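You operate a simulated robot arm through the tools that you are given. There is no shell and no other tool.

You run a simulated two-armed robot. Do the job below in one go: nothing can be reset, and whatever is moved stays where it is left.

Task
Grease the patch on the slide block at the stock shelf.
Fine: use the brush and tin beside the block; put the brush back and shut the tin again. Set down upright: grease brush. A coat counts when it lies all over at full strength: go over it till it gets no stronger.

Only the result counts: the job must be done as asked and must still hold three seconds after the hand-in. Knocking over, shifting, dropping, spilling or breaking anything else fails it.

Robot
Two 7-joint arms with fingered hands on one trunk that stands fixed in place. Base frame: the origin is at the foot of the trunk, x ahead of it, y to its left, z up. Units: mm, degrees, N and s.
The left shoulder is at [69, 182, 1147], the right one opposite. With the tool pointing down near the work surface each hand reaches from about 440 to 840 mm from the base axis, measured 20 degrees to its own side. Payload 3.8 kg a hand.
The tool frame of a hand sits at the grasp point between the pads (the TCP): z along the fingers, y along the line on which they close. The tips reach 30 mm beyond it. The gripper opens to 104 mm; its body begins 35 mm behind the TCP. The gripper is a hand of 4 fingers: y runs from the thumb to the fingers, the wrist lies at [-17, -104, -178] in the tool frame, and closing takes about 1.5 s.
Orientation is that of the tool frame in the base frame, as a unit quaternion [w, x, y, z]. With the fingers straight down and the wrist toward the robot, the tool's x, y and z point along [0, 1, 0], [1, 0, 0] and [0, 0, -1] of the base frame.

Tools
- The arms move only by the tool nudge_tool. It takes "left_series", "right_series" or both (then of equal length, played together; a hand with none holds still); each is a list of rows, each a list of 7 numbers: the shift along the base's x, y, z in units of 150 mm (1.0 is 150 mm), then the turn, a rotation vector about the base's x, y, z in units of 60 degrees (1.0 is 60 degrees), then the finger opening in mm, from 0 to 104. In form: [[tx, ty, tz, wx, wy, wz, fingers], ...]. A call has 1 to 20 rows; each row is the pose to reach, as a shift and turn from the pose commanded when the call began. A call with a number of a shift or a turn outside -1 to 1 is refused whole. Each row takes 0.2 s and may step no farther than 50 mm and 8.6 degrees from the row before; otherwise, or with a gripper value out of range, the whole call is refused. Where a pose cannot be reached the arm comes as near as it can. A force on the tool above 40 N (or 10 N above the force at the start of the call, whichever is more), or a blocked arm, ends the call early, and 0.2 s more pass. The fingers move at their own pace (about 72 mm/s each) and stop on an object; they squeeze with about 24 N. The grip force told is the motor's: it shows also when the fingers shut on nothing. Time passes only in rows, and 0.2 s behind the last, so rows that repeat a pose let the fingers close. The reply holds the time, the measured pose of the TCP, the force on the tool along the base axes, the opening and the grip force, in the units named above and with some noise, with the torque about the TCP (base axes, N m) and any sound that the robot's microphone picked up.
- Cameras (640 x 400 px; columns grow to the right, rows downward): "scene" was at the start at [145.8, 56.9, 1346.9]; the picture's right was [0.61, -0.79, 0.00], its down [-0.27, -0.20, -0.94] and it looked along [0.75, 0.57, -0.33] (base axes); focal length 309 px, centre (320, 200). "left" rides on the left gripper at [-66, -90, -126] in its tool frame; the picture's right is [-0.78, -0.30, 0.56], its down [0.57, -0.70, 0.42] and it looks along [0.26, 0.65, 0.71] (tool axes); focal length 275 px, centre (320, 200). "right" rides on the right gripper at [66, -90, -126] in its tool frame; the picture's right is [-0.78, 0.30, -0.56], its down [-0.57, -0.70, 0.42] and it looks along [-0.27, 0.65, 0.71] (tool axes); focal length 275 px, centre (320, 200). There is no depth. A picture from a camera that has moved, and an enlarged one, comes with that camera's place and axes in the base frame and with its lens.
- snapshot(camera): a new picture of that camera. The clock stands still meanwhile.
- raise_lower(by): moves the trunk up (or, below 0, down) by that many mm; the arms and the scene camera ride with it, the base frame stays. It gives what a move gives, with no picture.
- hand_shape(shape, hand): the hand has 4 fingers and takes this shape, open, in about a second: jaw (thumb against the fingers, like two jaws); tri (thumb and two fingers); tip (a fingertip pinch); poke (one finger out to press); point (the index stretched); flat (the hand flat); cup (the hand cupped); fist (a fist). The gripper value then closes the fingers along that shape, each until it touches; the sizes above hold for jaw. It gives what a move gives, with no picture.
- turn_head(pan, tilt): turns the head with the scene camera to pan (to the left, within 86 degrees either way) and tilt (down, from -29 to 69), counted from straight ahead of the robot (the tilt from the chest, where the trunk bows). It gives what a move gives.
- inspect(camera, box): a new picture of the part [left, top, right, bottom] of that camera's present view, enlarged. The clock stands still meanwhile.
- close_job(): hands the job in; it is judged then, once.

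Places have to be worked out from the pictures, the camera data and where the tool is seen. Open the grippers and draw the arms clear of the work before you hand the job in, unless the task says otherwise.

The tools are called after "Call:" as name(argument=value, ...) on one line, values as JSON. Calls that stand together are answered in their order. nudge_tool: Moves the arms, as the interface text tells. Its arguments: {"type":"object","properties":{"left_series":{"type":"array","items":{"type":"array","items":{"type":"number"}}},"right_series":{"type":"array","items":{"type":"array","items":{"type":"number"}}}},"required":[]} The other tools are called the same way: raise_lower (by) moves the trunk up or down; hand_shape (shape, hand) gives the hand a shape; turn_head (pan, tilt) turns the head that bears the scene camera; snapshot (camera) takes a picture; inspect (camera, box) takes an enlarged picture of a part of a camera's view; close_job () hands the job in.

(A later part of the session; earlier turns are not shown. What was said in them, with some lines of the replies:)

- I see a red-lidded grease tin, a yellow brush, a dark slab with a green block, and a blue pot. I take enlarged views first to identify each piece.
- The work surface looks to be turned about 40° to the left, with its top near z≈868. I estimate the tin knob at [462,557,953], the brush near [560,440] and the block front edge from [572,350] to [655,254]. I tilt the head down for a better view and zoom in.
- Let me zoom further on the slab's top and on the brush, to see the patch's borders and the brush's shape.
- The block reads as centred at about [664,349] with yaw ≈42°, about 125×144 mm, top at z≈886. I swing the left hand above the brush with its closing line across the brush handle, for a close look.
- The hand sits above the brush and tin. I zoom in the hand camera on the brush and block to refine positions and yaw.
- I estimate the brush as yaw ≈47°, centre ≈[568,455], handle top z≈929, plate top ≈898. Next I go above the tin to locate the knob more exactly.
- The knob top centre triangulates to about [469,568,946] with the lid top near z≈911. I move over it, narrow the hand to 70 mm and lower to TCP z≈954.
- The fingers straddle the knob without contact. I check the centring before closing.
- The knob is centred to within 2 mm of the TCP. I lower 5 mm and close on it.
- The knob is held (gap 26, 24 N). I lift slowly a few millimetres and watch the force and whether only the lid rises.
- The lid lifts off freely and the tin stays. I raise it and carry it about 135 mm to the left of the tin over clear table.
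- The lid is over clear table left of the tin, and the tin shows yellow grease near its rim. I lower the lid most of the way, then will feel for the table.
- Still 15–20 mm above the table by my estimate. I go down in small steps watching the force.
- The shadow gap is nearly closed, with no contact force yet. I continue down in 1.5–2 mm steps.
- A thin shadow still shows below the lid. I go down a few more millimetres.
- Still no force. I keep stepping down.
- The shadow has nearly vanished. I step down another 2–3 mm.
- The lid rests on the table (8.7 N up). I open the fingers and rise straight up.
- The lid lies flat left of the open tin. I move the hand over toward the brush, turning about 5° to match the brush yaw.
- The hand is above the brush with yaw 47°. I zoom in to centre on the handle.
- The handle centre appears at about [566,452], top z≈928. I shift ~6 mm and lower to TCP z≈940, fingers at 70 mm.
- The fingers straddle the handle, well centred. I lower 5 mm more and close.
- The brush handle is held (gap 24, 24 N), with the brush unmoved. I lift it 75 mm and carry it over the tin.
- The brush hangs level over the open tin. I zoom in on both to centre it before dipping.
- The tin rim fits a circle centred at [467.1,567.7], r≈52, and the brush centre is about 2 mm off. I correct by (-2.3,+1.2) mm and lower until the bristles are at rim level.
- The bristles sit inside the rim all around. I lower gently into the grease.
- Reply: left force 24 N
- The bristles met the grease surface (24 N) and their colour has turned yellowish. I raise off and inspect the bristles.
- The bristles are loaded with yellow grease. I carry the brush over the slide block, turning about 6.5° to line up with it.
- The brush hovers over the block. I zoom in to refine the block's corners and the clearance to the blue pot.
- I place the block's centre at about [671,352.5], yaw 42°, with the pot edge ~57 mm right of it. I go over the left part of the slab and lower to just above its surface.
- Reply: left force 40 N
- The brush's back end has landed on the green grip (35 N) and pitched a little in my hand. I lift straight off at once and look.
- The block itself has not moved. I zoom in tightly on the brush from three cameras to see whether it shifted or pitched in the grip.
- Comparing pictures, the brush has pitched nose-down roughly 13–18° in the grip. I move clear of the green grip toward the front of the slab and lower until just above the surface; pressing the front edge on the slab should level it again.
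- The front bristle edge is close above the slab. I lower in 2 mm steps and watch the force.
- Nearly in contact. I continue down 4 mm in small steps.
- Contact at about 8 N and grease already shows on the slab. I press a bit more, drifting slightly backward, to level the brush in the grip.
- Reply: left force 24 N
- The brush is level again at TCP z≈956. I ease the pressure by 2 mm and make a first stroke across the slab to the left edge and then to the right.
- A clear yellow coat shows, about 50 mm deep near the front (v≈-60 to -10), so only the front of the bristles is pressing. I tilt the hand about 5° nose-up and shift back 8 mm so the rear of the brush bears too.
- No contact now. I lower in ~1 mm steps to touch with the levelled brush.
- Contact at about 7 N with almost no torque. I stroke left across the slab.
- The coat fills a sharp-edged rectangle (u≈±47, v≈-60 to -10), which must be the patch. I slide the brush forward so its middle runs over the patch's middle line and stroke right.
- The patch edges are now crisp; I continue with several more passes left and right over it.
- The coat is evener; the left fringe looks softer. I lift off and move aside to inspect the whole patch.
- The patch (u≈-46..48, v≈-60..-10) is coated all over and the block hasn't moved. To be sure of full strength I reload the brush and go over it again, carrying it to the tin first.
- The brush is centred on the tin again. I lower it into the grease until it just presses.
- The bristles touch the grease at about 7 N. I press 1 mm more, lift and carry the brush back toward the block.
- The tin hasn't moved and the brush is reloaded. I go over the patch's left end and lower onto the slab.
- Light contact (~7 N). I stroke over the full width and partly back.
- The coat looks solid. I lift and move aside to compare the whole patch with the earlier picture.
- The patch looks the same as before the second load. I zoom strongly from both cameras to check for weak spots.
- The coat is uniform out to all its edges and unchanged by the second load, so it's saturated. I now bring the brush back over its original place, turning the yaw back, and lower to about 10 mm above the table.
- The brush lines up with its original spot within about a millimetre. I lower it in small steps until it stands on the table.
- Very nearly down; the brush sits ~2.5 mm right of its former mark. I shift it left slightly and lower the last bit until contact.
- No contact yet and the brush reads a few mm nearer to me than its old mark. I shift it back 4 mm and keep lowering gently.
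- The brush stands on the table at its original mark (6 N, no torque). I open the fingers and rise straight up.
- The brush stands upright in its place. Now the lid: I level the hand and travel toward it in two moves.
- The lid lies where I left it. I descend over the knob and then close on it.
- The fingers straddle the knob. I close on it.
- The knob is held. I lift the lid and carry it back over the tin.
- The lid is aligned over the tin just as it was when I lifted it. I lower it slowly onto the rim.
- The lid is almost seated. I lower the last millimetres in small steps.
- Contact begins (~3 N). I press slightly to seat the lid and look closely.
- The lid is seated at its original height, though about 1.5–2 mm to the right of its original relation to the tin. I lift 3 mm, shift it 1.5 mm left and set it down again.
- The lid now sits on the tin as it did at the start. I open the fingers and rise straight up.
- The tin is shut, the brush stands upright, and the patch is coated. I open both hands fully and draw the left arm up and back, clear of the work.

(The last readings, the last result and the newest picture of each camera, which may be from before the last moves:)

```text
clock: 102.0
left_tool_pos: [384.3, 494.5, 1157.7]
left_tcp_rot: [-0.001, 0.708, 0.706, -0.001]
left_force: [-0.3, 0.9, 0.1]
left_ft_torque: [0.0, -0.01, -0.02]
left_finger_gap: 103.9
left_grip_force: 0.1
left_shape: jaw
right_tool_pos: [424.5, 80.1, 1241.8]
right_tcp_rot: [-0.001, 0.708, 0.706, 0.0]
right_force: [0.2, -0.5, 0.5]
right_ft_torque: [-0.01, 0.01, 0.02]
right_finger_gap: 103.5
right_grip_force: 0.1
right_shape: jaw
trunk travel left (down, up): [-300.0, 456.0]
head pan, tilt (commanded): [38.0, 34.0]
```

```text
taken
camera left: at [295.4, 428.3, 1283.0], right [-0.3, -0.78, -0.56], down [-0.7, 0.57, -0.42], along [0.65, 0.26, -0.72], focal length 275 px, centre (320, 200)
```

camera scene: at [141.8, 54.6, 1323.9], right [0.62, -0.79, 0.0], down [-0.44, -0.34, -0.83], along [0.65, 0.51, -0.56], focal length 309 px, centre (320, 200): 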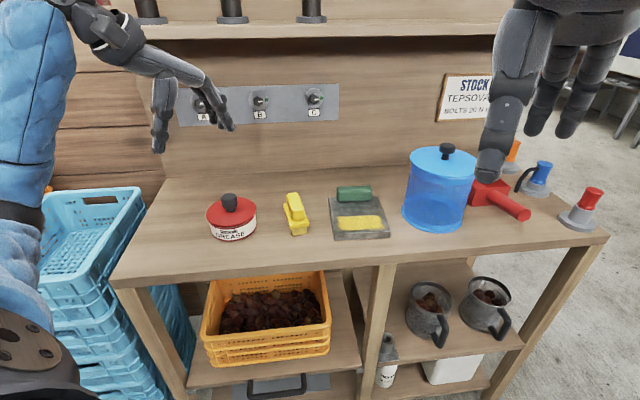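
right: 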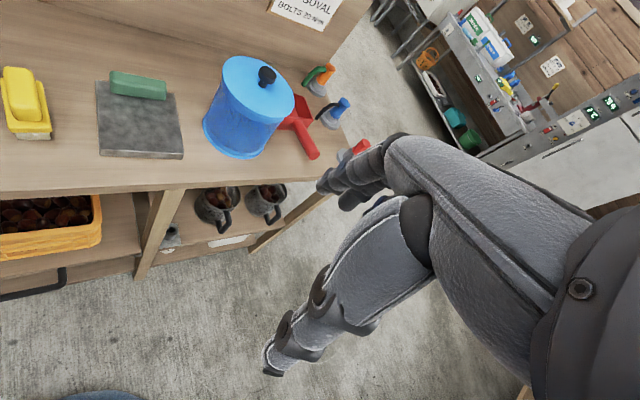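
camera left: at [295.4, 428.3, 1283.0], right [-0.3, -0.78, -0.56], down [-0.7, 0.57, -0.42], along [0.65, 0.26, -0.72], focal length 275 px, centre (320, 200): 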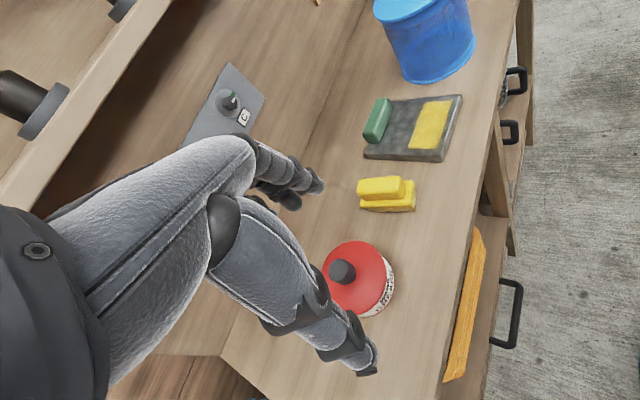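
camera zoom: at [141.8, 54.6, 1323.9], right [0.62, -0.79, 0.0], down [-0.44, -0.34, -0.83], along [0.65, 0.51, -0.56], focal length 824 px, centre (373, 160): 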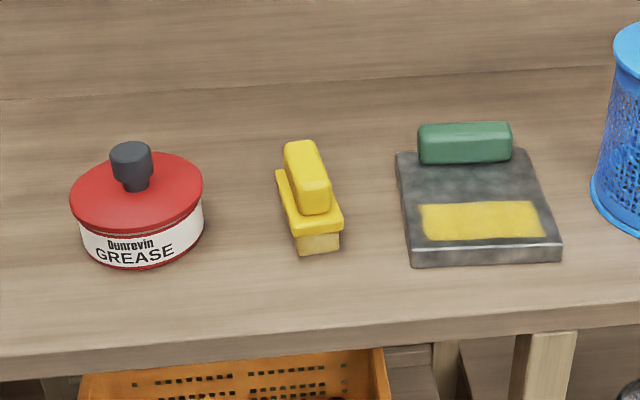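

Everything stands in place. One last close look at the coat from the left camera before handing in.

Call:
inspect(camera="left", box=[395, 90, 470, 165])

Call:
inspect(camera="scene", box=[335, 210, 390, 240])

```text
5.33 times, centred on (432, 128) of left
camera zoom: at [295.4, 428.3, 1283.0], right [-0.3, -0.78, -0.56], down [-0.7, 0.57, -0.42], along [0.65, 0.26, -0.72], focal length 1468 px, centre (-280, 587)
```

zoom: 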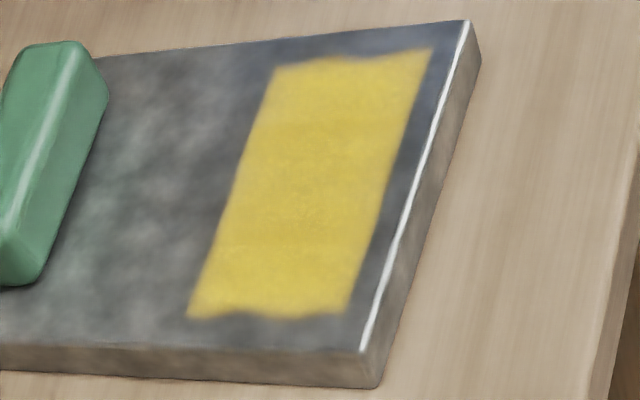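

```text
11.64 times, centred on (362, 225) of scene
camera zoom: at [141.8, 54.6, 1323.9], right [0.62, -0.79, 0.0], down [-0.44, -0.34, -0.83], along [0.65, 0.51, -0.56], focal length 3597 px, centre (-174, -91)
```

zoom: 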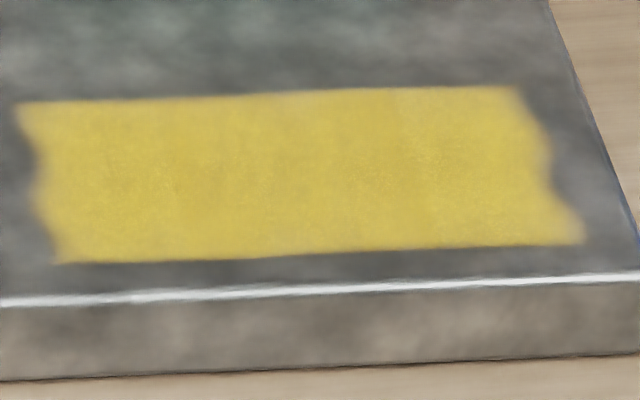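

The coat is even over the whole patch, the tin is shut, the brush stands upright in its place and both arms are clear with open hands. I hand the job in.

Call:
close_job()

```text
The job is handed in.
```

I greased the patch on the slide block, put the brush back upright and shut the tin. The job is handed in; I haven't seen the judging result.

- **Coat:** The yellow coat covers the whole patch to its edges and looks even. I loaded the brush twice, and going over the patch with the second load did not make it any stronger.
- **Brush:** It stands upright within about 3 mm of where it was, turned roughly 4° from its original angle.
- **Tin:** The lid is seated at its original height. The tin itself seems to have shifted about 2 mm.
- **Block:** I once lowered the brush onto the block's green grip with about 35 N, which tilted the brush in the hand. I lifted off and levelled the brush. In the pictures the block had not moved.

Both hands are open. The left arm is drawn back from the work, and the right arm stayed at its start pose throughout.
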